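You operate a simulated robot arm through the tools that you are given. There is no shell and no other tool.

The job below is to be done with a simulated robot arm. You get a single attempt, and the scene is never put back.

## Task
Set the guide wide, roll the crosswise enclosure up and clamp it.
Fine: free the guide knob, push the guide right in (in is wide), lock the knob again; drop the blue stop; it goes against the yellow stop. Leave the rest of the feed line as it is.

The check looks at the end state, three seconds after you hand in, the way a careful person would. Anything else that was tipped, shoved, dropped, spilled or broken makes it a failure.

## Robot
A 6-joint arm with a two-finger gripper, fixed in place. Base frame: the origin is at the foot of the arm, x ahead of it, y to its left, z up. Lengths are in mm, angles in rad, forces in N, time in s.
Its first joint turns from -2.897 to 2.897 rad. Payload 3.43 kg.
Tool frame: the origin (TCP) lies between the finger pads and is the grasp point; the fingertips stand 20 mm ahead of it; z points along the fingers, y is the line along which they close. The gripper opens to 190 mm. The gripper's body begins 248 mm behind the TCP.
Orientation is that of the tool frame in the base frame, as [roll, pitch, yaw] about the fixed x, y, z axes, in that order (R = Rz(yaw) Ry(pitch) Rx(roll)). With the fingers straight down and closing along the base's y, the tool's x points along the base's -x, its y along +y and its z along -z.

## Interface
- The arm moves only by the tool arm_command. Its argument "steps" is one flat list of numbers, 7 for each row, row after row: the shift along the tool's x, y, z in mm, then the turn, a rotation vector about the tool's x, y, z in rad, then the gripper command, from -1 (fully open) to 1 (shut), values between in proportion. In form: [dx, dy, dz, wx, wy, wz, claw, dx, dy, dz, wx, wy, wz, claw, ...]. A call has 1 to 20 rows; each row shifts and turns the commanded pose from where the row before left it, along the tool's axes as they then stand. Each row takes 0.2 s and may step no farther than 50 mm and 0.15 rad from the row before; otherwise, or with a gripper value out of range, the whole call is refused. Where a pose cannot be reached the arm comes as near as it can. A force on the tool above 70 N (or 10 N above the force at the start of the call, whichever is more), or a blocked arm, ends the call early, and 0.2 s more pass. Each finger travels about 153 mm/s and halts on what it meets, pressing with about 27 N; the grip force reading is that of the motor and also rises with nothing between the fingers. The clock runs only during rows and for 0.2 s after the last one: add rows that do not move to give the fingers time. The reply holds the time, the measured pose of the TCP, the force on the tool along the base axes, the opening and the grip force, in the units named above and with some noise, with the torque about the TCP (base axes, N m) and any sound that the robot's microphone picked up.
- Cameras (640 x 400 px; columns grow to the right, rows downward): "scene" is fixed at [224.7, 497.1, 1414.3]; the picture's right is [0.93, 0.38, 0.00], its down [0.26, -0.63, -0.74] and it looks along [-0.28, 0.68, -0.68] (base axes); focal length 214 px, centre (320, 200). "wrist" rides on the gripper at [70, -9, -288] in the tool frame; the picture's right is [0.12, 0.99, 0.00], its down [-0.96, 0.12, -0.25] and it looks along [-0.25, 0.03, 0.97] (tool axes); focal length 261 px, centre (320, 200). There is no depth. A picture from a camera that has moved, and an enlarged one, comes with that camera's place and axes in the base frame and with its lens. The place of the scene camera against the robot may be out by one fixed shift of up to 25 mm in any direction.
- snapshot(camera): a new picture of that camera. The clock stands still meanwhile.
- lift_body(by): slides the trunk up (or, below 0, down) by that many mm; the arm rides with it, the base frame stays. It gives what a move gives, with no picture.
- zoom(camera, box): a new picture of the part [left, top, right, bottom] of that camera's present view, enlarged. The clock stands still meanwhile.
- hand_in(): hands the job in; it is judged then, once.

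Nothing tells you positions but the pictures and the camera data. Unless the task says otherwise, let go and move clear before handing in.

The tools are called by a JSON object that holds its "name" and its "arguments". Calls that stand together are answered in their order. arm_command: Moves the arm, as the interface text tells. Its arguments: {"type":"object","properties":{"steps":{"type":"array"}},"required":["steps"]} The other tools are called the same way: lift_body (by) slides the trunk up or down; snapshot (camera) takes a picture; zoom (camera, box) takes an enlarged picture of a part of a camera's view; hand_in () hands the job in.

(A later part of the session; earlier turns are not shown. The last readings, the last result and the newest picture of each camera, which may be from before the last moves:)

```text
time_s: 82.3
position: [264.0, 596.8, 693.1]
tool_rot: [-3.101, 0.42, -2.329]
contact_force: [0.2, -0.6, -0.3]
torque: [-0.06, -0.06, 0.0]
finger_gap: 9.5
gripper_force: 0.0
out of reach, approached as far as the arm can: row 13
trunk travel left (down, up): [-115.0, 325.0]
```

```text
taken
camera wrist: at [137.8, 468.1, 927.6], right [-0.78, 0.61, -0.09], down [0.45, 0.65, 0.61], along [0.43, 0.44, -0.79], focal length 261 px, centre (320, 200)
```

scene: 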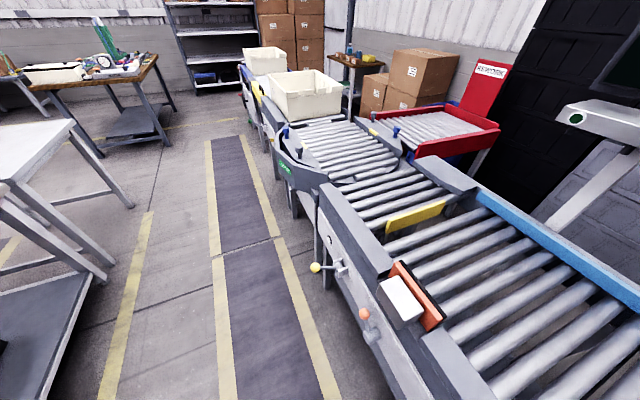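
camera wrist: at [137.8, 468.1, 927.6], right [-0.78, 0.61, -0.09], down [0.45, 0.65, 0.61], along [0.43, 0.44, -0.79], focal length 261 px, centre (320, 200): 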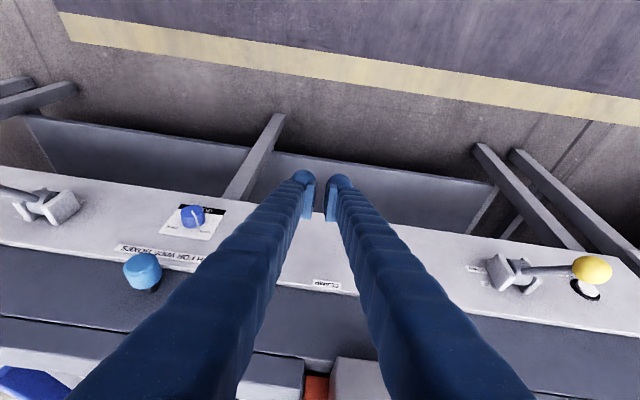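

{"name": "zoom", "arguments": {"camera": "wrist", "box": [110, 190, 250, 300]}}

{"name": "arm_command", "arguments": {"steps": [0, 0, -35, 0, 0.14, 0, 0.95, 0, 0, -35, 0, 0.14, 0, 0.95, 0, 0, -35, 0, 0.14, 0, 0.95]}}

```text
3.64 times, centred on (180, 245) of wrist
camera zoom: at [137.8, 468.1, 927.6], right [-0.78, 0.61, -0.09], down [0.45, 0.65, 0.61], along [0.43, 0.44, -0.79], focal length 948 px, centre (829, 36)
```

zoom: 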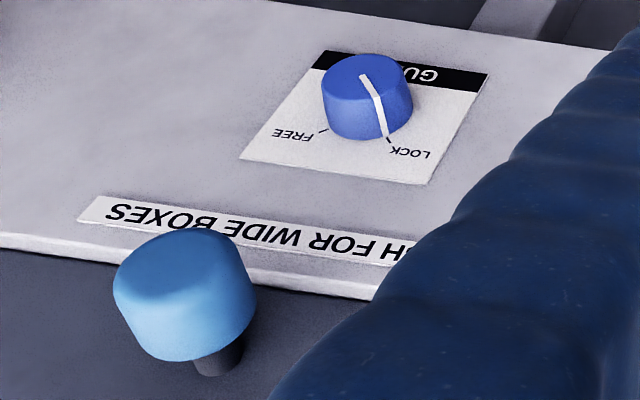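

```text
time_s: 83.3
position: [331.6, 604.1, 767.0]
tool_rot: [-2.997, 0.319, -2.257]
contact_force: [0.0, -0.1, -0.2]
torque: [0.0, 0.0, 0.01]
finger_gap: 4.6
gripper_force: 0.0
out of reach, approached as far as the arm can: row 2, 3
trunk travel left (down, up): [-115.0, 325.0]
stopped in row 3: the arm was blocked; the commanded pose is now the measured one
```

{"name": "arm_command", "arguments": {"steps": [0, -40, -20, -0.07, 0.05, 0, 0.95, 0, -40, -20, -0.07, 0.05, 0, 0.95, 0, -40, -20, 0, 0.1, 0, 0.95, 0, -40, -20, 0, 0.1, 0, 0.95, 0, -40, 0, 0, 0, 0, 0.95]}}

{"name": "snapshot", "arguments": {"camera": "wrist"}}

```text
time_s: 84.5
position: [469.4, 465.3, 856.5]
tool_rot: [3.14, 0.018, -2.264]
contact_force: [0.3, 0.2, 0.1]
torque: [-0.07, 0.01, 0.0]
finger_gap: 4.7
gripper_force: 0.2
trunk travel left (down, up): [-115.0, 325.0]
```

```text
taken
camera wrist: at [428.0, 402.2, 1142.0], right [-0.84, 0.54, 0.0], down [0.52, 0.81, 0.27], along [0.15, 0.22, -0.96], focal length 261 px, centre (320, 200)
```

wrist: 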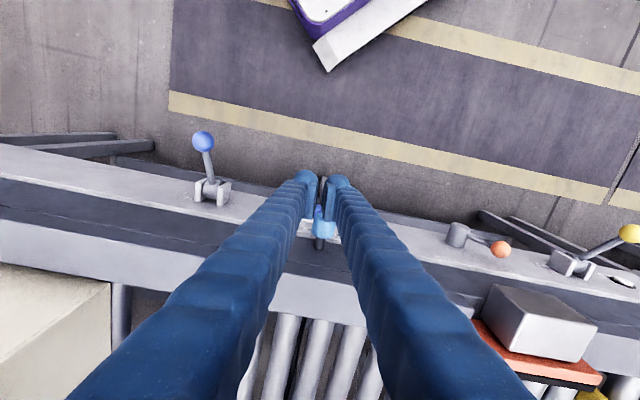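

{"name": "arm_command", "arguments": {"steps": [0, 0, 0, 0, 0, 0.092, 1, 7, -40, 0, 0, 0, 0, 1, 7, -40, 10, 0, 0, 0, 1, 7, -40, 10, 0, 0, 0, 1, 0, -40, 20, 0, 0, 0, 1, 0, -40, 20, 0, 0, 0, 1]}}

{"name": "snapshot", "arguments": {"camera": "wrist"}}

```text
time_s: 86.0
position: [598.6, 306.5, 791.6]
tool_rot: [3.141, 0.021, -2.358]
contact_force: [-0.5, 1.1, 1.4]
torque: [-0.03, 0.03, -0.02]
finger_gap: 0.0
gripper_force: 27.4
trunk travel left (down, up): [-115.0, 325.0]
```

```text
taken
camera wrist: at [552.0, 248.3, 1077.9], right [-0.79, 0.62, 0.0], down [0.6, 0.76, 0.27], along [0.17, 0.21, -0.96], focal length 261 px, centre (320, 200)
```

wrist: 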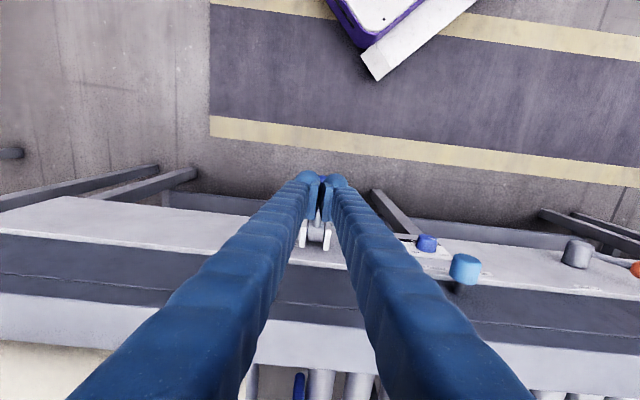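

The fingers are right above the blue lever ball. I'll press down in steps and watch the force.

{"name": "arm_command", "arguments": {"steps": [0, 3, 20, 0, 0, 0, 1, 0, 0, 20, 0, 0, 0, 1, 0, 0, 15, 0, 0, 0, 1, 0, 0, 15, 0, 0, 0, 1]}}

{"name": "snapshot", "arguments": {"camera": "wrist"}}

```text
time_s: 87.0
position: [595.6, 313.8, 723.2]
tool_rot: [3.14, 0.023, -2.356]
contact_force: [0.8, 0.2, 2.6]
torque: [0.03, 0.0, 0.02]
finger_gap: 0.1
gripper_force: 27.1
trunk travel left (down, up): [-115.0, 325.0]
```

```text
taken
camera wrist: at [548.2, 252.9, 1009.2], right [-0.79, 0.62, 0.0], down [0.6, 0.76, 0.27], along [0.17, 0.21, -0.96], focal length 261 px, centre (320, 200)
```

wrist: 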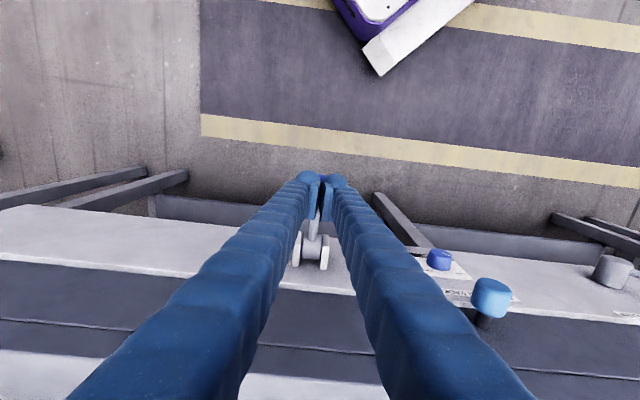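

{"name": "arm_command", "arguments": {"steps": [0, 0, 15, 0, 0, 0, 1, 0, 0, 15, 0, 0, 0, 1, 0, 0, 15, 0, 0, 0, 1]}}

{"name": "snapshot", "arguments": {"camera": "wrist"}}

```text
time_s: 87.8
position: [594.8, 314.0, 676.5]
tool_rot: [3.14, 0.021, -2.356]
contact_force: [0.6, 1.1, 0.3]
torque: [-0.01, -0.01, 0.0]
finger_gap: 0.0
gripper_force: 27.3
trunk travel left (down, up): [-115.0, 325.0]
```

```text
taken
camera wrist: at [548.3, 254.9, 963.4], right [-0.79, 0.62, 0.0], down [0.6, 0.76, 0.27], along [0.17, 0.21, -0.96], focal length 261 px, centre (320, 200)
```

wrist: 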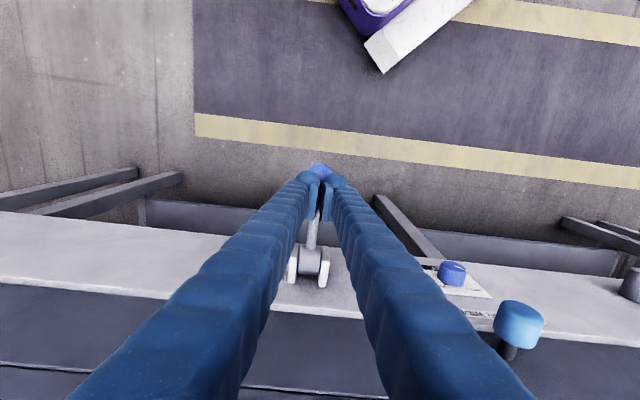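

{"name": "arm_command", "arguments": {"steps": [0, 0, 15, 0, 0, 0, 1, 0, 0, 15, 0, 0, 0, 1, 0, 0, 15, 0, 0, 0, 1]}}

{"name": "snapshot", "arguments": {"camera": "wrist"}}

```text
time_s: 88.5
position: [596.9, 314.0, 632.2]
tool_rot: [3.14, 0.021, -2.355]
contact_force: [0.0, 0.8, -0.6]
torque: [-0.01, 0.0, -0.01]
finger_gap: 0.0
gripper_force: 26.9
trunk travel left (down, up): [-115.0, 325.0]
```

```text
taken
camera wrist: at [549.1, 254.4, 920.1], right [-0.79, 0.62, 0.0], down [0.6, 0.76, 0.27], along [0.17, 0.21, -0.96], focal length 261 px, centre (320, 200)
```

wrist: 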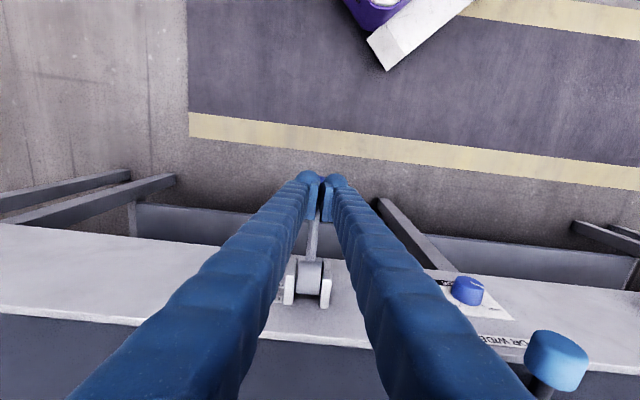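

{"name": "arm_command", "arguments": {"steps": [0, 0, 12, 0, 0, 0, 1, 0, 0, 12, 0, 0, 0, 1]}}

{"name": "zoom", "arguments": {"camera": "wrist", "box": [220, 140, 420, 340]}}

```text
time_s: 89.2
position: [597.0, 315.2, 609.8]
tool_rot: [3.136, 0.022, -2.356]
contact_force: [-0.1, -0.5, -1.5]
torque: [0.03, 0.0, -0.01]
finger_gap: 0.0
gripper_force: 27.2
trunk travel left (down, up): [-115.0, 325.0]
```

```text
2.00 times, centred on (320, 240) of wrist
camera zoom: at [550.0, 255.7, 896.6], right [-0.79, 0.62, 0.0], down [0.6, 0.76, 0.27], along [0.17, 0.21, -0.96], focal length 521 px, centre (320, 120)
```

zoom: 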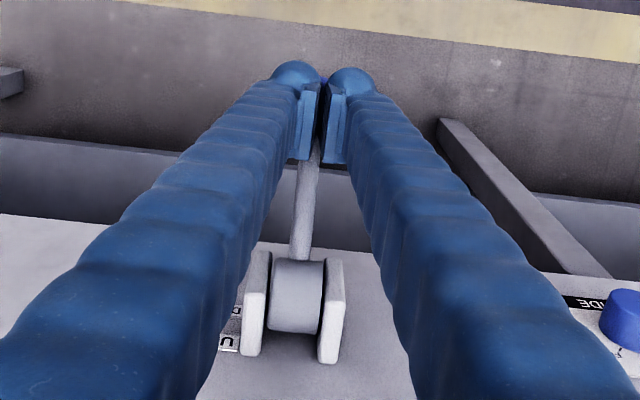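

{"name": "arm_command", "arguments": {"steps": [0, 0, 10, 0, 0, 0, 1, 0, 0, 10, 0, 0, 0, 1]}}

{"name": "zoom", "arguments": {"camera": "wrist", "box": [220, 140, 420, 340]}}

{"name": "snapshot", "arguments": {"camera": "scene"}}

```text
time_s: 89.8
position: [599.8, 315.0, 598.9]
tool_rot: [3.14, 0.029, -2.356]
contact_force: [-4.9, -12.4, 46.1]
torque: [-0.45, -0.12, -0.29]
finger_gap: 0.2
gripper_force: 27.4
trunk travel left (down, up): [-115.0, 325.0]
stopped in row 2: the force on the tool passed its limit at 81 N (the readings are from after the stop); the commanded pose is now the measured one
```

```text
2.00 times, centred on (320, 240) of wrist
camera zoom: at [550.1, 254.8, 884.7], right [-0.79, 0.62, 0.0], down [0.59, 0.76, 0.28], along [0.17, 0.21, -0.96], focal length 521 px, centre (320, 120)
```

zoom: 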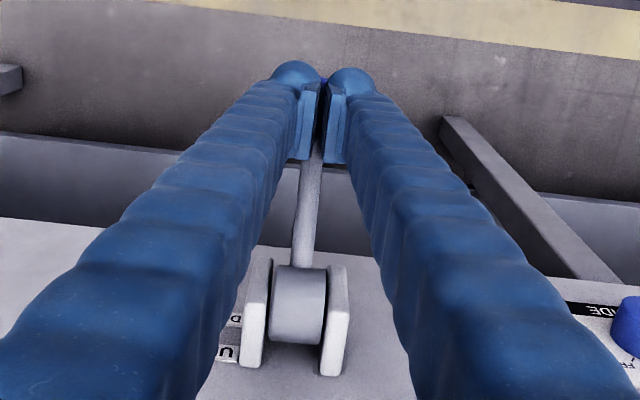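

```text
taken
```

scene: 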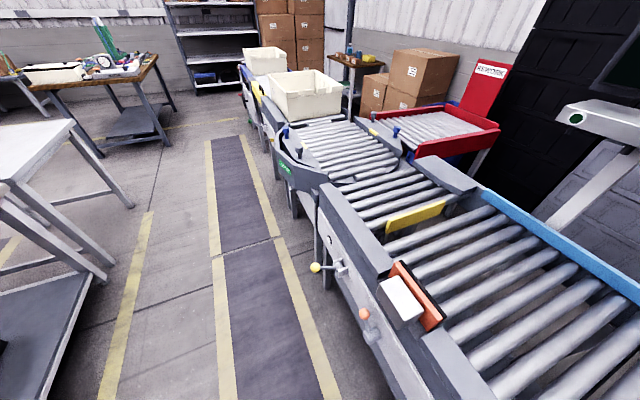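

The lever has hit its lower stop. I'll raise the trunk and check the blue stop and the bin.

{"name": "lift_body", "arguments": {"by": 320}}

{"name": "snapshot", "arguments": {"camera": "wrist"}}

```text
time_s: 93.0
position: [599.6, 316.0, 913.5]
tool_rot: [3.14, 0.024, -2.356]
contact_force: [0.9, -0.1, 0.3]
torque: [-0.02, 0.03, -0.01]
finger_gap: 0.0
gripper_force: 26.6
trunk travel left (down, up): [-435.0, 5.0]
```

```text
taken
camera wrist: at [551.5, 256.2, 1201.1], right [-0.79, 0.62, 0.0], down [0.59, 0.76, 0.27], along [0.17, 0.21, -0.96], focal length 261 px, centre (320, 200)
```

wrist: 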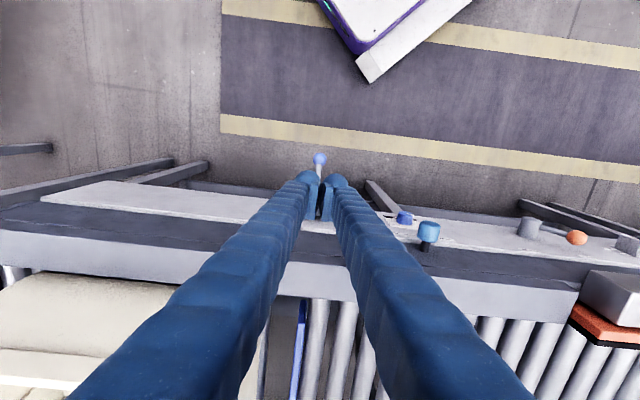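

{"name": "arm_command", "arguments": {"steps": [0, 0, -48, 0, 0, 0, 0, 0, 0, -48, 0, 0, 0, -1, 0, 0, -48, 0, 0, 0, -1, 0, 0, -48, 0, 0, 0, -1, -30, 15, -38, 0, 0, 0, -1, -40, 20, 0, 0, 0, 0, -1, -40, 20, 0, 0, 0, 0, -1, -40, 20, 0, 0, 0, 0, -1, -40, 20, 0, 0, 0, 0, -1]}}

{"name": "snapshot", "arguments": {"camera": "wrist"}}

```text
refused: row 5 steps farther than a row can; nothing moved
```

```text
taken
camera wrist: at [551.5, 256.2, 1201.1], right [-0.79, 0.62, 0.0], down [0.59, 0.76, 0.27], along [0.17, 0.21, -0.96], focal length 261 px, centre (320, 200)
```

wrist: 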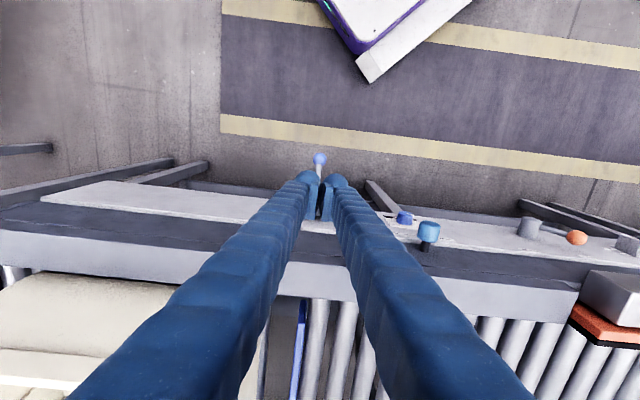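

{"name": "arm_command", "arguments": {"steps": [0, 0, -48, 0, 0, 0, 0, 0, 0, -48, 0, 0, 0, -1, 0, 0, -48, 0, 0, 0, -1, 0, 0, -48, 0, 0, 0, -1, 0, 0, -38, 0, 0, 0, -1, -40, 20, 0, 0, 0, 0, -1, -40, 20, 0, 0, 0, 0, -1, -40, 20, 0, 0, 0, 0, -1, -40, 20, 0, 0, 0, 0, -1]}}

{"name": "snapshot", "arguments": {"camera": "wrist"}}

```text
time_s: 95.0
position: [655.1, 480.4, 1150.1]
tool_rot: [-3.142, 0.025, -2.356]
contact_force: [-0.5, 0.3, -0.6]
torque: [-0.14, 0.04, -0.03]
finger_gap: 189.9
gripper_force: 0.0
trunk travel left (down, up): [-435.0, 5.0]
```

```text
taken
camera wrist: at [605.9, 421.2, 1436.4], right [-0.79, 0.62, 0.0], down [0.59, 0.76, 0.27], along [0.17, 0.21, -0.96], focal length 261 px, centre (320, 200)
```

wrist: 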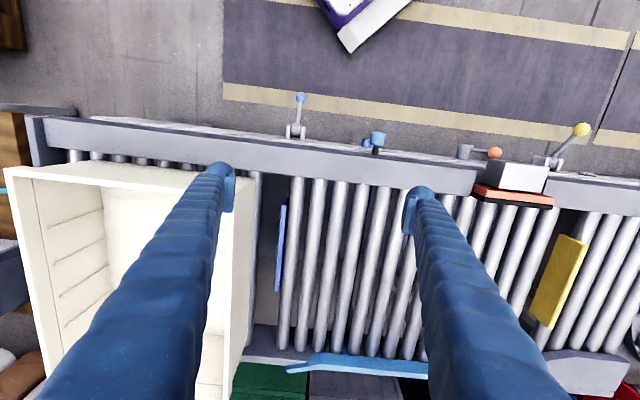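

{"name": "zoom", "arguments": {"camera": "wrist", "box": [220, 120, 340, 320]}}

{"name": "zoom", "arguments": {"camera": "wrist", "box": [430, 120, 640, 360]}}

```text
2.00 times, centred on (280, 220) of wrist
camera zoom: at [605.9, 421.2, 1436.4], right [-0.79, 0.62, 0.0], down [0.59, 0.76, 0.27], along [0.17, 0.21, -0.96], focal length 521 px, centre (400, 160)
```

zoom: 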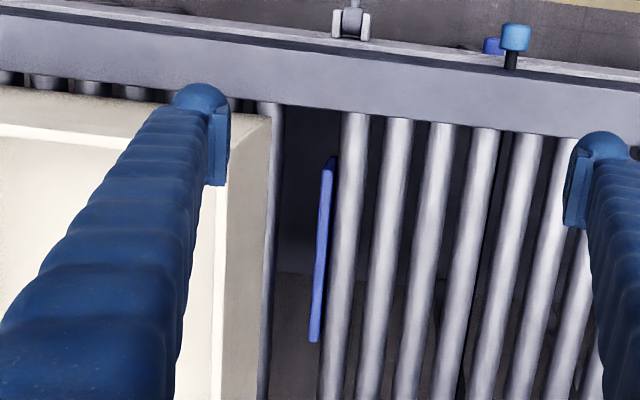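

```text
1.67 times, centred on (535, 240) of wrist
camera zoom: at [605.9, 421.2, 1436.4], right [-0.79, 0.62, 0.0], down [0.59, 0.76, 0.27], along [0.17, 0.21, -0.96], focal length 434 px, centre (-38, 133)
```

zoom: 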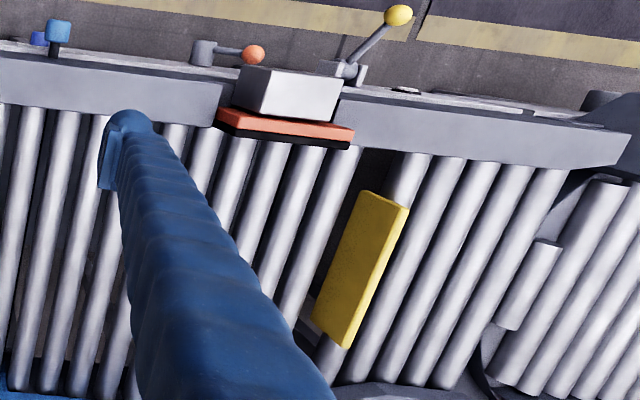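

The blue stop is down below roller level and the bin hasn't moved, so I need to roll it myself. I'll turn the gripper so the fingers close across the line and go look at the bin's near wall.

{"name": "arm_command", "arguments": {"steps": [0, 0, 0, 0, 0, 0.15, -1, 0, 0, 0, 0, 0, 0.15, -1, 0, 0, 0, 0, 0, 0.15, -1, 0, 0, 0, 0, 0, 0.15, -1, 0, 0, 0, 0, 0, 0.15, -1, 0, 0, 0, 0, 0, 0.15, -1, 0, 0, 0, 0, 0, 0.15, -1, 0, 0, 0, 0, 0, 0.15, -1, 0, 0, 0, 0, 0, 0.15, -1, 0, 0, 0, 0, 0, 0.15, -1, 0, 0, 0, 0, 0, 0.07, -1]}}

{"name": "snapshot", "arguments": {"camera": "wrist"}}

```text
time_s: 97.3
position: [653.0, 481.8, 1149.8]
tool_rot: [3.115, -0.002, 2.356]
contact_force: [-0.1, 1.1, 0.5]
torque: [0.02, -0.03, 0.0]
finger_gap: 190.3
gripper_force: 0.0
trunk travel left (down, up): [-435.0, 5.0]
```

```text
taken
camera wrist: at [592.2, 521.3, 1437.2], right [0.62, 0.79, 0.03], down [0.76, -0.6, 0.25], along [0.21, -0.13, -0.97], focal length 261 px, centre (320, 200)
```

wrist: 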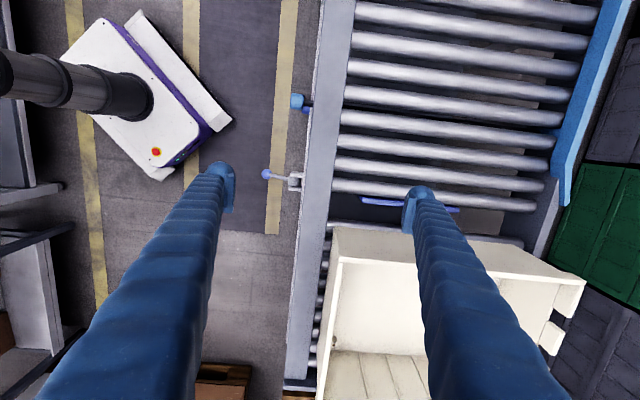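

The bin's near wall is at n≈867, u≈-650 to -280, with its rim at about z 960. I'll move above the near wall, look at the rim, then grip it and roll the bin downstream.

{"name": "arm_command", "arguments": {"steps": [-40, 10, 0, 0.026, 0, 0, -0.2, -40, 10, 0, 0, 0, 0, -0.2, -40, 10, 0, 0, 0, 0, -0.2, -40, 10, 0, 0, 0, 0, -0.2, -40, 10, 0, 0, 0, 0, -0.2, -40, 11, 0, 0, 0, 0, -0.2, -39, 11, 0, 0, 0, 0, -0.2]}}

{"name": "snapshot", "arguments": {"camera": "wrist"}}

```text
time_s: 99.0
position: [902.9, 335.4, 1146.4]
tool_rot: [-3.139, -0.003, 2.357]
contact_force: [-0.4, -0.7, 0.5]
torque: [0.05, 0.1, 0.02]
finger_gap: 113.7
gripper_force: 0.0
trunk travel left (down, up): [-435.0, 5.0]
```

```text
taken
camera wrist: at [848.2, 380.3, 1434.5], right [0.62, 0.79, 0.0], down [0.76, -0.6, 0.25], along [0.19, -0.15, -0.97], focal length 261 px, centre (320, 200)
```

wrist: 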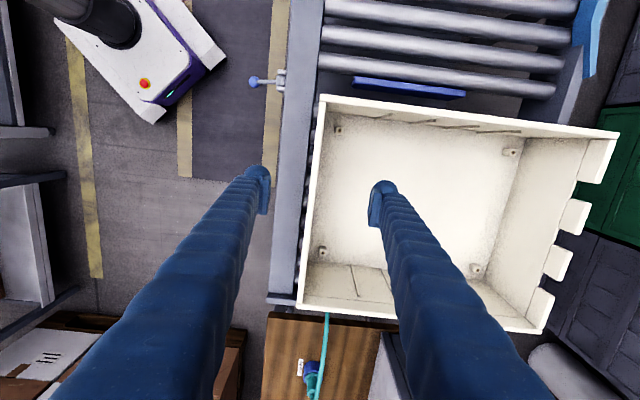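

{"name": "zoom", "arguments": {"camera": "wrist", "box": [260, 70, 400, 200]}}

{"name": "zoom", "arguments": {"camera": "wrist", "box": [300, 40, 500, 140]}}

```text
3.08 times, centred on (330, 135) of wrist
camera zoom: at [848.2, 380.3, 1434.5], right [0.62, 0.79, 0.0], down [0.76, -0.6, 0.25], along [0.19, -0.15, -0.97], focal length 802 px, centre (289, 400)
```

zoom: 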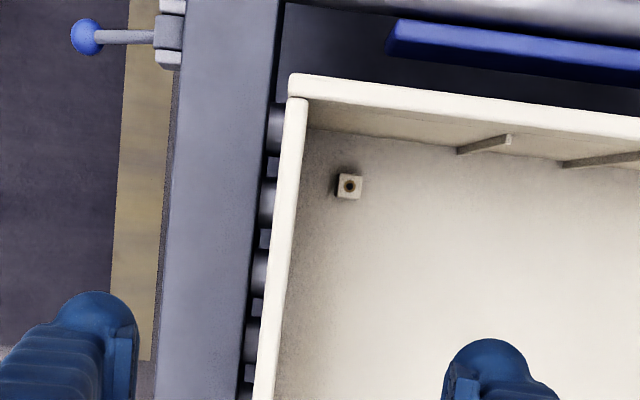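

```text
3.20 times, centred on (400, 90) of wrist
camera zoom: at [848.2, 380.3, 1434.5], right [0.62, 0.79, 0.0], down [0.76, -0.6, 0.25], along [0.19, -0.15, -0.97], focal length 834 px, centre (64, 552)
```

zoom: 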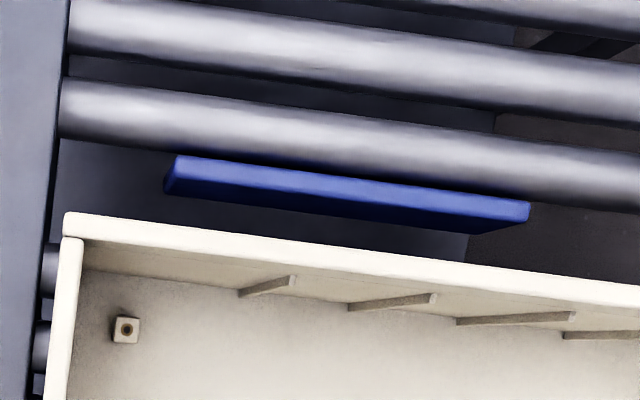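

{"name": "arm_command", "arguments": {"steps": [0, -6, 40, 0, 0, 0, -0.2, 0, 0, 40, 0, 0, 0, -0.2, 0, 0, 40, 0, 0, 0, -0.2]}}

{"name": "snapshot", "arguments": {"camera": "wrist"}}

{"name": "zoom", "arguments": {"camera": "wrist", "box": [220, 100, 420, 260]}}

```text
time_s: 99.8
position: [897.6, 331.4, 1025.5]
tool_rot: [-3.139, -0.002, 2.356]
contact_force: [0.9, -0.2, 0.3]
torque: [-0.05, 0.11, 0.03]
finger_gap: 114.1
gripper_force: 0.1
trunk travel left (down, up): [-435.0, 5.0]
```

```text
taken
camera wrist: at [843.0, 376.1, 1314.5], right [0.62, 0.79, 0.0], down [0.76, -0.6, 0.25], along [0.19, -0.15, -0.97], focal length 261 px, centre (320, 200)
```

wrist: 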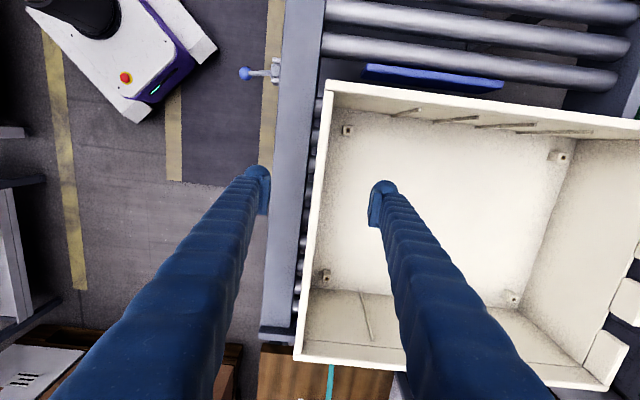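

```text
2.50 times, centred on (320, 180) of wrist
camera zoom: at [843.0, 376.1, 1314.5], right [0.62, 0.79, 0.0], down [0.76, -0.6, 0.25], along [0.19, -0.15, -0.97], focal length 652 px, centre (320, 250)
```

zoom: 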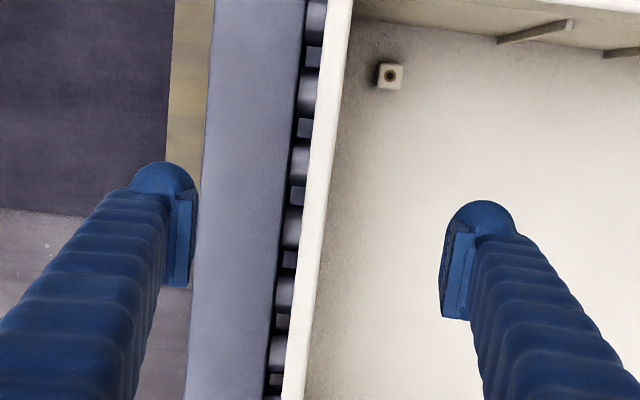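

{"name": "arm_command", "arguments": {"steps": [0, 0, 25, 0, 0, 0, -0.2, 0, 0, 25, 0, 0, 0, -0.2, 0, 0, 0, 0, 0, 0, 0.3]}}

{"name": "zoom", "arguments": {"camera": "wrist", "box": [220, 100, 420, 260]}}

```text
time_s: 100.5
position: [896.5, 331.3, 976.5]
tool_rot: [-3.141, 0.0, 2.357]
contact_force: [0.6, 1.3, 0.4]
torque: [0.05, 0.0, -0.01]
finger_gap: 66.8
gripper_force: 0.1
trunk travel left (down, up): [-435.0, 5.0]
```

```text
2.50 times, centred on (320, 180) of wrist
camera zoom: at [842.2, 376.7, 1265.4], right [0.62, 0.79, 0.0], down [0.76, -0.6, 0.25], along [0.19, -0.15, -0.97], focal length 652 px, centre (320, 250)
```

zoom: 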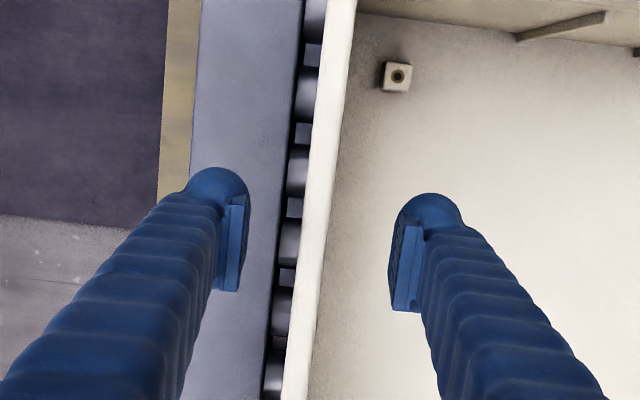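

{"name": "arm_command", "arguments": {"steps": [0, -2, 10, 0, 0, 0, 0.3, 0, 0, 0, 0, 0, 0, 0.8, 0, 0, 0, 0, 0, 0, 0.95, 0, 0, 0, 0, 0, 0, 0.95]}}

{"name": "zoom", "arguments": {"camera": "wrist", "box": [220, 100, 420, 260]}}

```text
time_s: 101.5
position: [896.3, 329.2, 968.4]
tool_rot: [-3.141, 0.0, 2.358]
contact_force: [0.4, -0.5, 1.2]
torque: [-0.04, -0.08, -0.08]
finger_gap: 11.2
gripper_force: 27.4
trunk travel left (down, up): [-435.0, 5.0]
```

```text
2.50 times, centred on (320, 180) of wrist
camera zoom: at [840.8, 375.0, 1256.0], right [0.62, 0.79, 0.0], down [0.76, -0.6, 0.25], along [0.19, -0.15, -0.97], focal length 652 px, centre (320, 250)
```

zoom: 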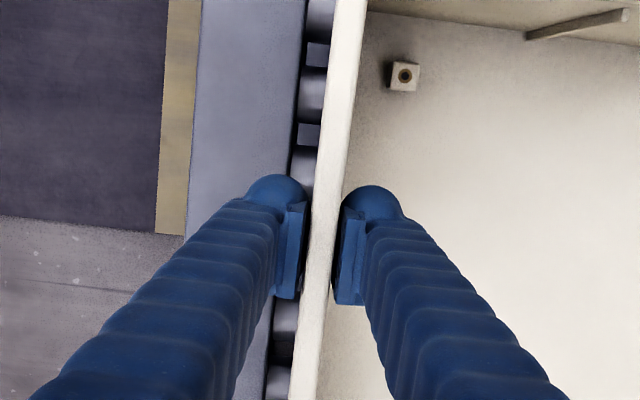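

The near wall is gripped (11 mm). I'll roll the bin downstream slowly.

{"name": "arm_command", "arguments": {"steps": [6, 0, 0, 0, 0, 0, 0.95, 10, 0, 0, 0, 0, 0, 0.95, 15, 0, 0, 0, 0, 0, 0.95, 15, 0, 0, 0, 0, 0, 0.95, 15, 0, 0, 0, 0, 0, 0.95, 15, 0, 0, 0, 0, 0, 0.95, 15, 0, 0, 0, 0, 0, 0.95]}}

{"name": "snapshot", "arguments": {"camera": "wrist"}}

```text
time_s: 103.2
position: [830.5, 395.5, 969.3]
tool_rot: [3.139, -0.001, 2.36]
contact_force: [-0.4, -0.8, -0.8]
torque: [-0.4, -0.41, 0.13]
finger_gap: 11.5
gripper_force: 27.4
trunk travel left (down, up): [-435.0, 5.0]
```

```text
taken
camera wrist: at [774.9, 439.3, 1257.6], right [0.62, 0.79, 0.0], down [0.76, -0.6, 0.25], along [0.19, -0.15, -0.97], focal length 261 px, centre (320, 200)
```

wrist: 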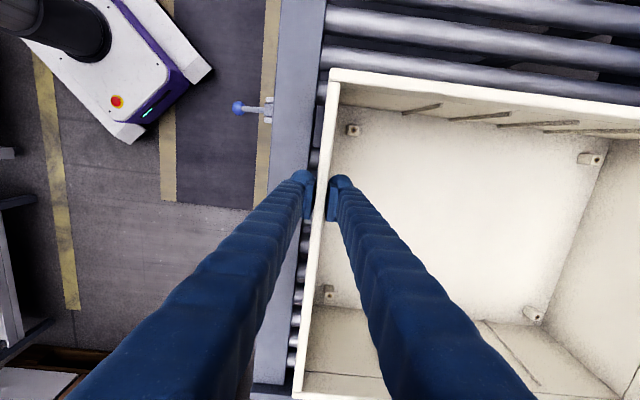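

The bin rolls freely and passes over the lowered stop. Continuing.

{"name": "arm_command", "arguments": {"steps": [15, 0, 0, 0, 0, 0, 0.95, 20, 0, 0, 0, 0, 0, 0.95, 20, 0, 0, 0, 0, 0, 0.95, 20, 0, 0, 0, 0, 0, 0.95, 20, 0, 0, 0, 0, 0, 0.95, 20, 0, 0, 0, 0, 0, 0.95, 20, 0, 0, 0, 0, 0, 0.95, 20, 0, 0, 0, 0, 0, 0.95, 20, 0, 0, 0, 0, 0, 0.95, 20, 0, 0, 0, 0, 0, 0.95, 20, 0, 0, 0, 0, 0, 0.95, 20, 0, 0, 0, 0, 0, 0.95, 15, 0, 0, 0, 0, 0, 0.95]}}

{"name": "snapshot", "arguments": {"camera": "wrist"}}

{"name": "snapshot", "arguments": {"camera": "scene"}}

```text
time_s: 106.0
position: [652.2, 571.5, 970.8]
tool_rot: [-3.141, -0.001, 2.358]
contact_force: [-0.7, 0.6, 0.2]
torque: [-0.48, -0.48, 0.14]
finger_gap: 11.1
gripper_force: 27.4
trunk travel left (down, up): [-435.0, 5.0]
```

```text
taken
camera wrist: at [597.0, 616.3, 1257.7], right [0.62, 0.79, 0.0], down [0.76, -0.6, 0.25], along [0.19, -0.15, -0.97], focal length 261 px, centre (320, 200)
```

wrist: 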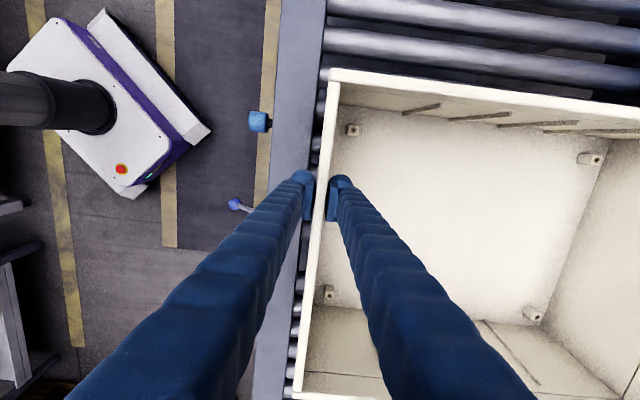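

```text
taken
```

scene: 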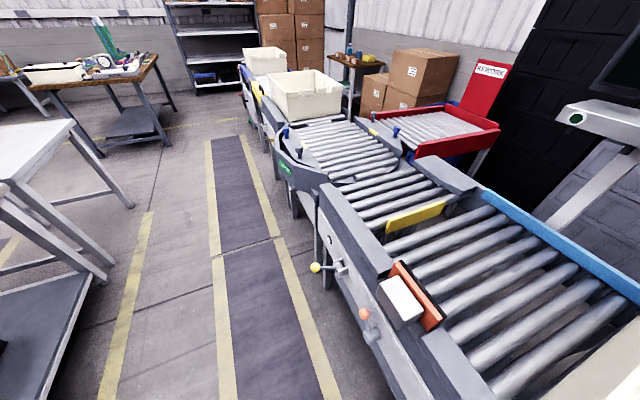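

{"name": "arm_command", "arguments": {"steps": [15, 0, 0, 0, 0, 0, 0.95, 20, 0, 0, 0, 0, 0, 0.95, 20, 0, 0, 0, 0, 0, 0.95, 20, 0, 0, 0, 0, 0, 0.95, 20, 0, 0, 0, 0, 0, 0.95, 20, 0, 0, 0, 0, 0, 0.95]}}

{"name": "snapshot", "arguments": {"camera": "wrist"}}

{"name": "zoom", "arguments": {"camera": "scene", "box": [340, 170, 640, 400]}}

```text
time_s: 107.3
position: [574.9, 652.0, 970.0]
tool_rot: [3.141, 0.0, 2.36]
contact_force: [0.2, -0.2, -1.0]
torque: [-0.58, -0.6, 0.15]
finger_gap: 11.1
gripper_force: 27.4
trunk travel left (down, up): [-435.0, 5.0]
```

```text
taken
camera wrist: at [518.3, 697.2, 1257.1], right [0.62, 0.79, 0.0], down [0.76, -0.6, 0.25], along [0.19, -0.15, -0.97], focal length 261 px, centre (320, 200)
```

wrist: 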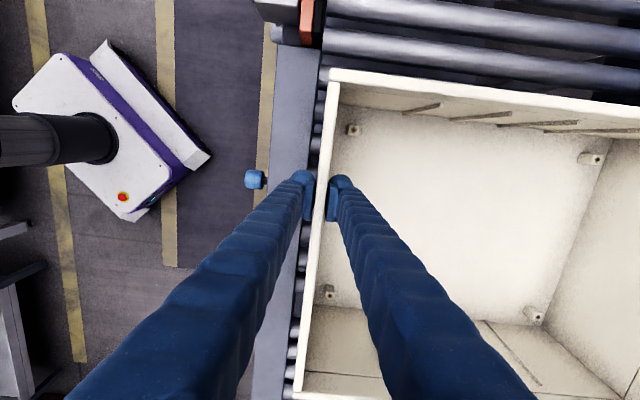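

```text
1.74 times, centred on (490, 285) of scene
camera zoom: at [224.7, 497.1, 1414.3], right [0.93, 0.38, 0.0], down [0.26, -0.63, -0.74], along [-0.28, 0.68, -0.68], focal length 373 px, centre (24, 52)
```

zoom: 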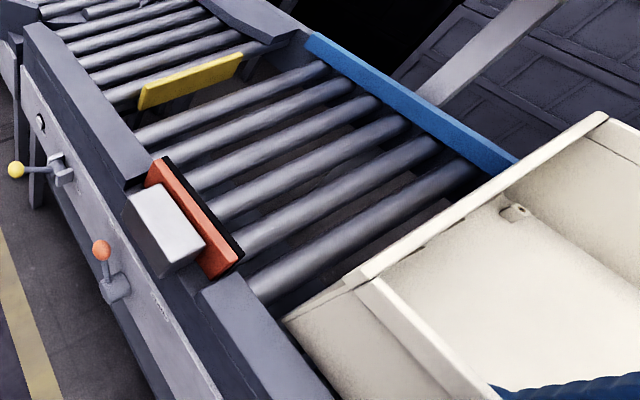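

The bin clears the clamp pad by about 15 mm. I'll carry on toward the yellow stop, slowing near the end.

{"name": "arm_command", "arguments": {"steps": [15, 0, 0, 0, 0, 0, 0.95, 20, 0, 0, 0, 0, 0, 0.95, 20, 0, 0, 0, 0, 0, 0.95, 20, 0, 0, 0, 0, 0, 0.95, 20, 0, 0, 0, 0, 0, 0.95, 20, 0, 0, 0, 0, 0, 0.95, 20, 0, 0, 0, 0, 0, 0.95, 15, 0, 0, 0, 0, 0, 0.95]}}

{"name": "snapshot", "arguments": {"camera": "wrist"}}

{"name": "snapshot", "arguments": {"camera": "scene"}}

```text
time_s: 109.2
position: [464.9, 759.2, 968.2]
tool_rot: [-3.142, 0.001, 2.358]
contact_force: [-1.3, 0.2, -0.1]
torque: [-0.24, -0.18, 0.09]
finger_gap: 11.4
gripper_force: 27.5
trunk travel left (down, up): [-435.0, 5.0]
```

```text
taken
camera wrist: at [409.3, 803.8, 1257.5], right [0.62, 0.79, 0.0], down [0.76, -0.6, 0.25], along [0.19, -0.15, -0.97], focal length 261 px, centre (320, 200)
```

wrist: 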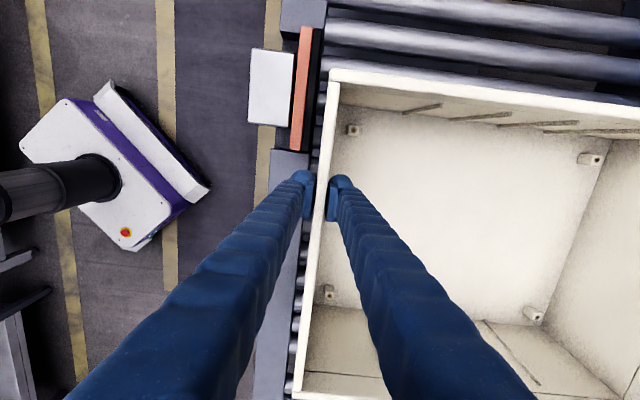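

```text
taken
```

scene: 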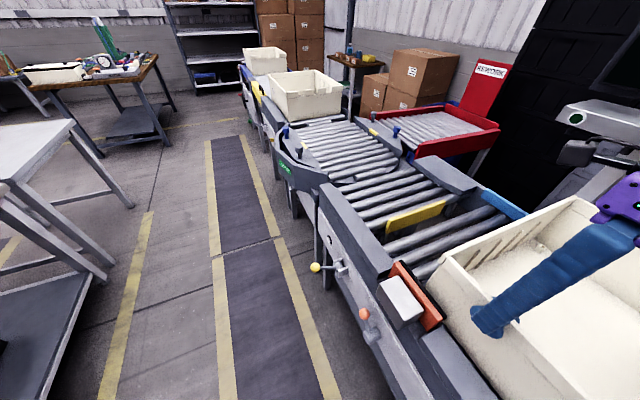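

{"name": "arm_command", "arguments": {"steps": [12, 0, 0, 0, 0, 0, 0.95, 15, 0, 0, 0, 0, 0, 0.95, 15, 0, 0, 0, 0, 0, 0.95, 15, 0, 0, 0, 0, 0, 0.95, 12, 0, 0, 0, 0, 0, 0.95]}}

{"name": "snapshot", "arguments": {"camera": "wrist"}}

{"name": "zoom", "arguments": {"camera": "scene", "box": [340, 170, 640, 400]}}

```text
time_s: 110.3
position: [417.1, 807.2, 969.4]
tool_rot: [3.141, 0.0, 2.357]
contact_force: [0.5, 0.7, -0.5]
torque: [-0.15, -0.16, 0.02]
finger_gap: 11.4
gripper_force: 27.2
trunk travel left (down, up): [-435.0, 5.0]
```

```text
taken
camera wrist: at [361.3, 852.2, 1258.1], right [0.62, 0.79, 0.0], down [0.76, -0.6, 0.25], along [0.19, -0.15, -0.97], focal length 261 px, centre (320, 200)
```

wrist: 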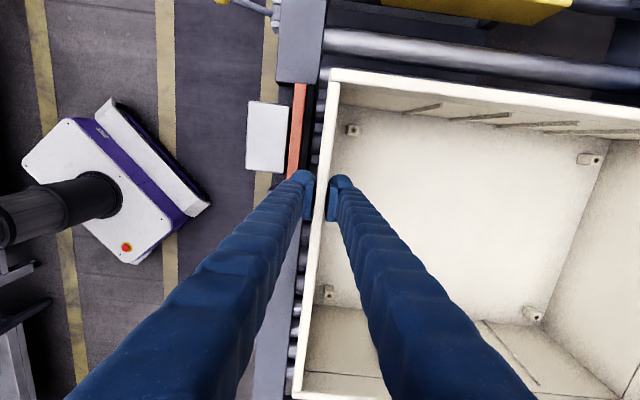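

```text
1.74 times, centred on (490, 285) of scene
camera zoom: at [224.7, 497.1, 1414.3], right [0.93, 0.38, 0.0], down [0.26, -0.63, -0.74], along [-0.28, 0.68, -0.68], focal length 373 px, centre (24, 52)
```

zoom: 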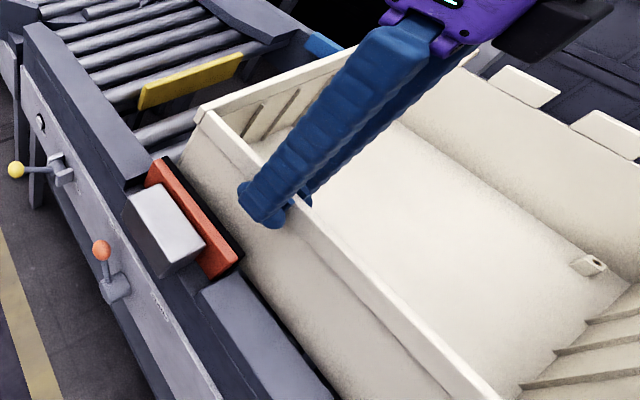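

{"name": "arm_command", "arguments": {"steps": [10, 0, 0, 0, 0, 0, 0.95, 10, 0, 0, 0, 0, 0, 0.95, 10, 0, 0, 0, 0, 0, 0.95, 10, 0, 0, 0, 0, 0, 0.95, 8, 0, 0, 0, 0, 0, 0.95]}}

{"name": "zoom", "arguments": {"camera": "scene", "box": [340, 170, 640, 400]}}

{"name": "snapshot", "arguments": {"camera": "wrist"}}

```text
time_s: 111.5
position: [382.2, 841.5, 970.1]
tool_rot: [3.141, 0.0, 2.359]
contact_force: [-0.1, -0.5, 0.9]
torque: [-0.23, -0.18, 0.08]
finger_gap: 11.0
gripper_force: 27.2
trunk travel left (down, up): [-435.0, 5.0]
```

```text
1.74 times, centred on (490, 285) of scene
camera zoom: at [224.7, 497.1, 1414.3], right [0.93, 0.38, 0.0], down [0.26, -0.63, -0.74], along [-0.28, 0.68, -0.68], focal length 373 px, centre (24, 52)
```

zoom: 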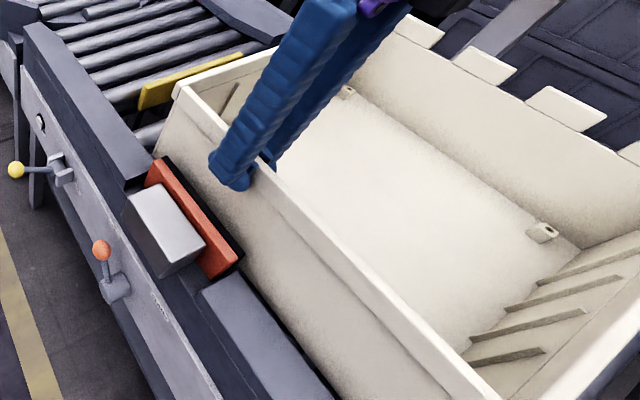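

```text
taken
camera wrist: at [326.4, 886.0, 1258.6], right [0.62, 0.79, 0.0], down [0.76, -0.6, 0.25], along [0.19, -0.15, -0.97], focal length 261 px, centre (320, 200)
```

wrist: 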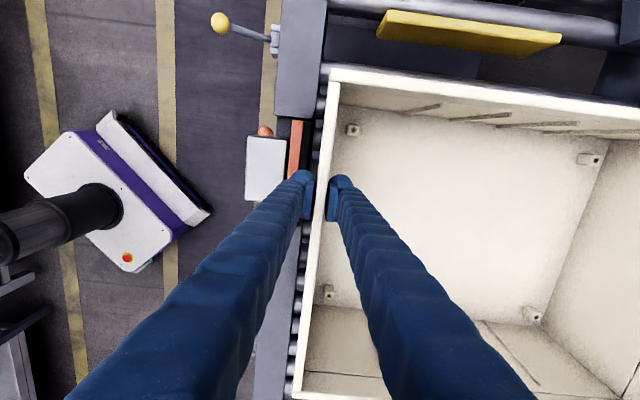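

{"name": "arm_command", "arguments": {"steps": [10, 0, 0, 0, 0, 0, 0.95, 10, 0, 0, 0, 0, 0, 0.95, 10, 0, 0, 0, 0, 0, 0.95, 10, 0, 0, 0, 0, 0, 0.95]}}

{"name": "snapshot", "arguments": {"camera": "wrist"}}

```text
time_s: 112.5
position: [355.3, 868.5, 970.1]
tool_rot: [3.141, 0.0, 2.356]
contact_force: [-0.6, 0.3, -1.3]
torque: [-0.09, -0.08, 0.08]
finger_gap: 10.9
gripper_force: 27.0
trunk travel left (down, up): [-435.0, 5.0]
```

```text
taken
camera wrist: at [299.4, 914.0, 1257.5], right [0.62, 0.79, 0.0], down [0.76, -0.6, 0.25], along [0.19, -0.15, -0.97], focal length 261 px, centre (320, 200)
```

wrist: 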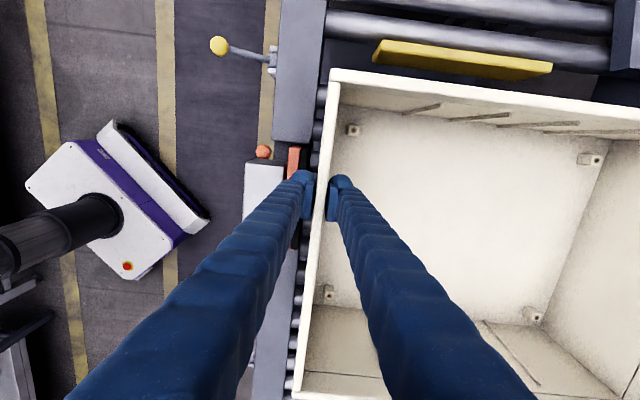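

{"name": "arm_command", "arguments": {"steps": [8, 0, 0, 0, 0, 0, 0.95, 8, 0, 0, 0, 0, 0, 0.95, 8, 0, 0, 0, 0, 0, 0.95]}}

{"name": "zoom", "arguments": {"camera": "wrist", "box": [300, 20, 640, 180]}}

```text
time_s: 113.3
position: [337.0, 886.8, 969.3]
tool_rot: [-3.141, 0.001, 2.358]
contact_force: [0.2, 0.8, 0.5]
torque: [-0.06, -0.05, 0.06]
finger_gap: 11.3
gripper_force: 26.4
trunk travel left (down, up): [-435.0, 5.0]
```

```text
1.88 times, centred on (470, 100) of wrist
camera zoom: at [281.5, 931.2, 1257.0], right [0.62, 0.79, 0.0], down [0.76, -0.6, 0.25], along [0.19, -0.15, -0.97], focal length 491 px, centre (38, 388)
```

zoom: 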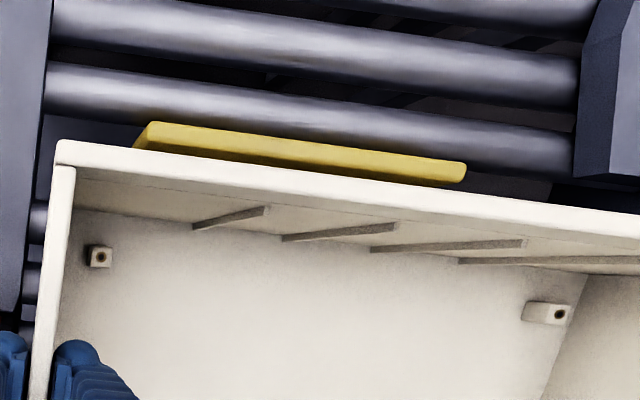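

{"name": "arm_command", "arguments": {"steps": [6, 0, 0, 0, 0, 0, 0.95, 6, 0, 0, 0, 0, 0, 0.95, 6, 0, 0, 0, 0, 0, 0.95, 6, 0, 0, 0, 0, 0, 0.95]}}

{"name": "zoom", "arguments": {"camera": "wrist", "box": [300, 20, 640, 180]}}

```text
time_s: 114.3
position: [321.0, 902.9, 967.8]
tool_rot: [3.141, 0.0, 2.357]
contact_force: [-0.8, 0.4, 0.0]
torque: [0.09, 0.11, 0.03]
finger_gap: 11.1
gripper_force: 27.2
trunk travel left (down, up): [-435.0, 5.0]
```

```text
1.88 times, centred on (470, 100) of wrist
camera zoom: at [264.5, 947.8, 1256.7], right [0.62, 0.79, 0.0], down [0.76, -0.6, 0.25], along [0.19, -0.15, -0.97], focal length 491 px, centre (38, 388)
```

zoom: 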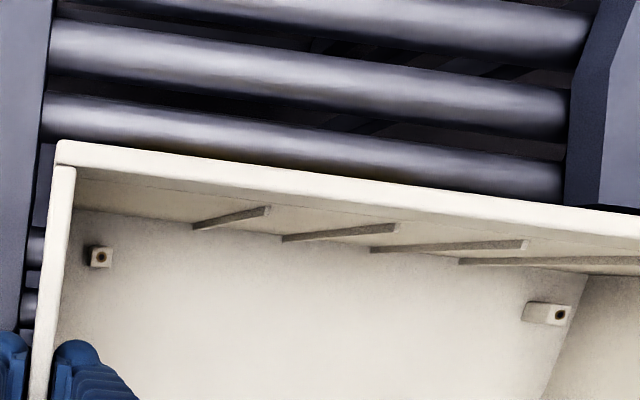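

{"name": "arm_command", "arguments": {"steps": [5, 0, 0, 0, 0, 0, 0.95, 5, 0, 0, 0, 0, 0, 0.95, 5, 0, 0, 0, 0, 0, 0.95]}}

{"name": "zoom", "arguments": {"camera": "scene", "box": [340, 170, 500, 300]}}

```text
time_s: 115.2
position: [310.1, 914.4, 970.5]
tool_rot: [3.141, -0.001, 2.358]
contact_force: [0.8, -0.4, -0.1]
torque: [-0.04, -0.03, 0.04]
finger_gap: 11.0
gripper_force: 26.7
trunk travel left (down, up): [-435.0, 5.0]
```

```text
3.08 times, centred on (420, 235) of scene
camera zoom: at [224.7, 497.1, 1414.3], right [0.93, 0.38, 0.0], down [0.26, -0.63, -0.74], along [-0.28, 0.68, -0.68], focal length 660 px, centre (12, 92)
```

zoom: 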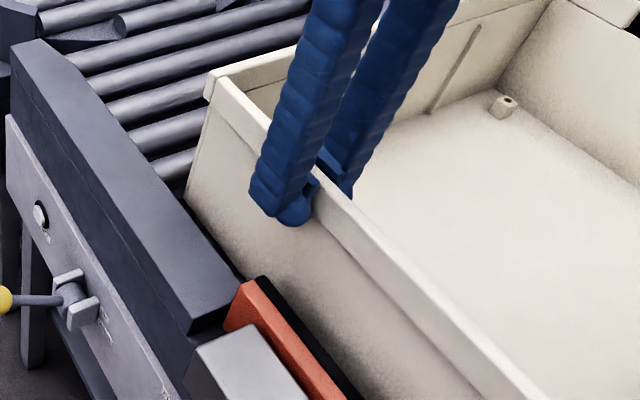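

{"name": "arm_command", "arguments": {"steps": [5, 0, 0, 0, 0, 0, 0.95, 5, 0, 0, 0, 0, 0, 0.95, 5, 0, 0, 0, 0, 0, 0.95, 5, 0, 0, 0, 0, 0, 0.95]}}

{"name": "zoom", "arguments": {"camera": "scene", "box": [340, 170, 500, 300]}}

{"name": "snapshot", "arguments": {"camera": "wrist"}}

```text
time_s: 116.2
position: [298.8, 924.0, 971.6]
tool_rot: [3.141, -0.001, 2.359]
contact_force: [11.4, -22.4, 3.0]
torque: [-0.38, -0.27, -0.52]
finger_gap: 11.7
gripper_force: 26.9
trunk travel left (down, up): [-435.0, 5.0]
```

```text
3.08 times, centred on (420, 235) of scene
camera zoom: at [224.7, 497.1, 1414.3], right [0.93, 0.38, 0.0], down [0.26, -0.63, -0.74], along [-0.28, 0.68, -0.68], focal length 660 px, centre (12, 92)
```

zoom: 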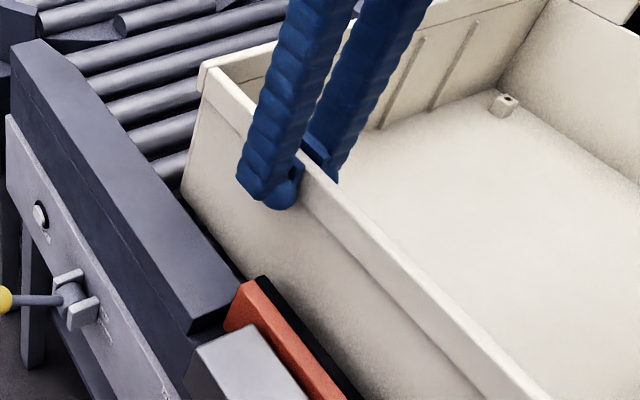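

```text
taken
camera wrist: at [242.5, 970.3, 1260.1], right [0.62, 0.79, 0.0], down [0.76, -0.6, 0.25], along [0.19, -0.15, -0.97], focal length 261 px, centre (320, 200)
```

wrist: 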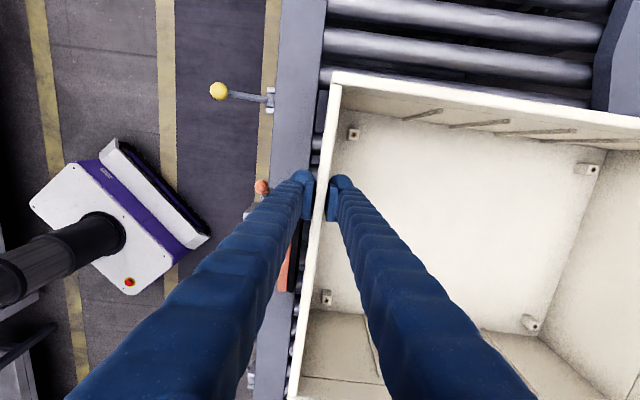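

The bin is against the yellow stop (about 24 N reaction along the line). I'll release it and lift clear.

{"name": "arm_command", "arguments": {"steps": [0, 0, 0, 0, 0, 0, 0.6, 0, 0, 0, 0, 0, 0, 0.2, 0, 0, -30, 0, 0, 0, 0.1, 0, 0, -40, 0, 0, 0, 0.1, 0, 0, -40, 0, 0, 0, 0.1, 0, 0, -40, 0, 0, 0, 0.1]}}

{"name": "snapshot", "arguments": {"camera": "wrist"}}

{"name": "snapshot", "arguments": {"camera": "scene"}}

```text
time_s: 117.5
position: [293.6, 926.3, 1120.9]
tool_rot: [-3.14, 0.001, 2.358]
contact_force: [-0.1, -0.8, 0.5]
torque: [0.1, -0.03, -0.02]
finger_gap: 85.4
gripper_force: 0.0
trunk travel left (down, up): [-435.0, 5.0]
```

```text
taken
camera wrist: at [238.4, 970.6, 1409.2], right [0.62, 0.79, 0.0], down [0.76, -0.6, 0.25], along [0.19, -0.15, -0.97], focal length 261 px, centre (320, 200)
```

wrist: 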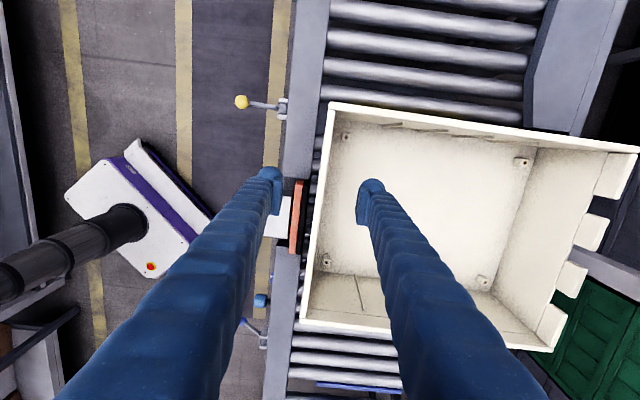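

```text
taken
```

scene: 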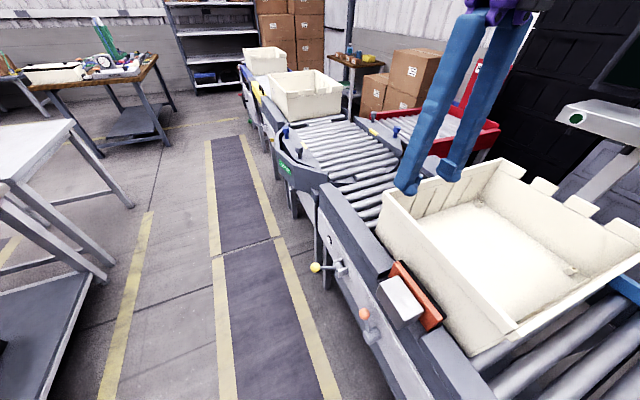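

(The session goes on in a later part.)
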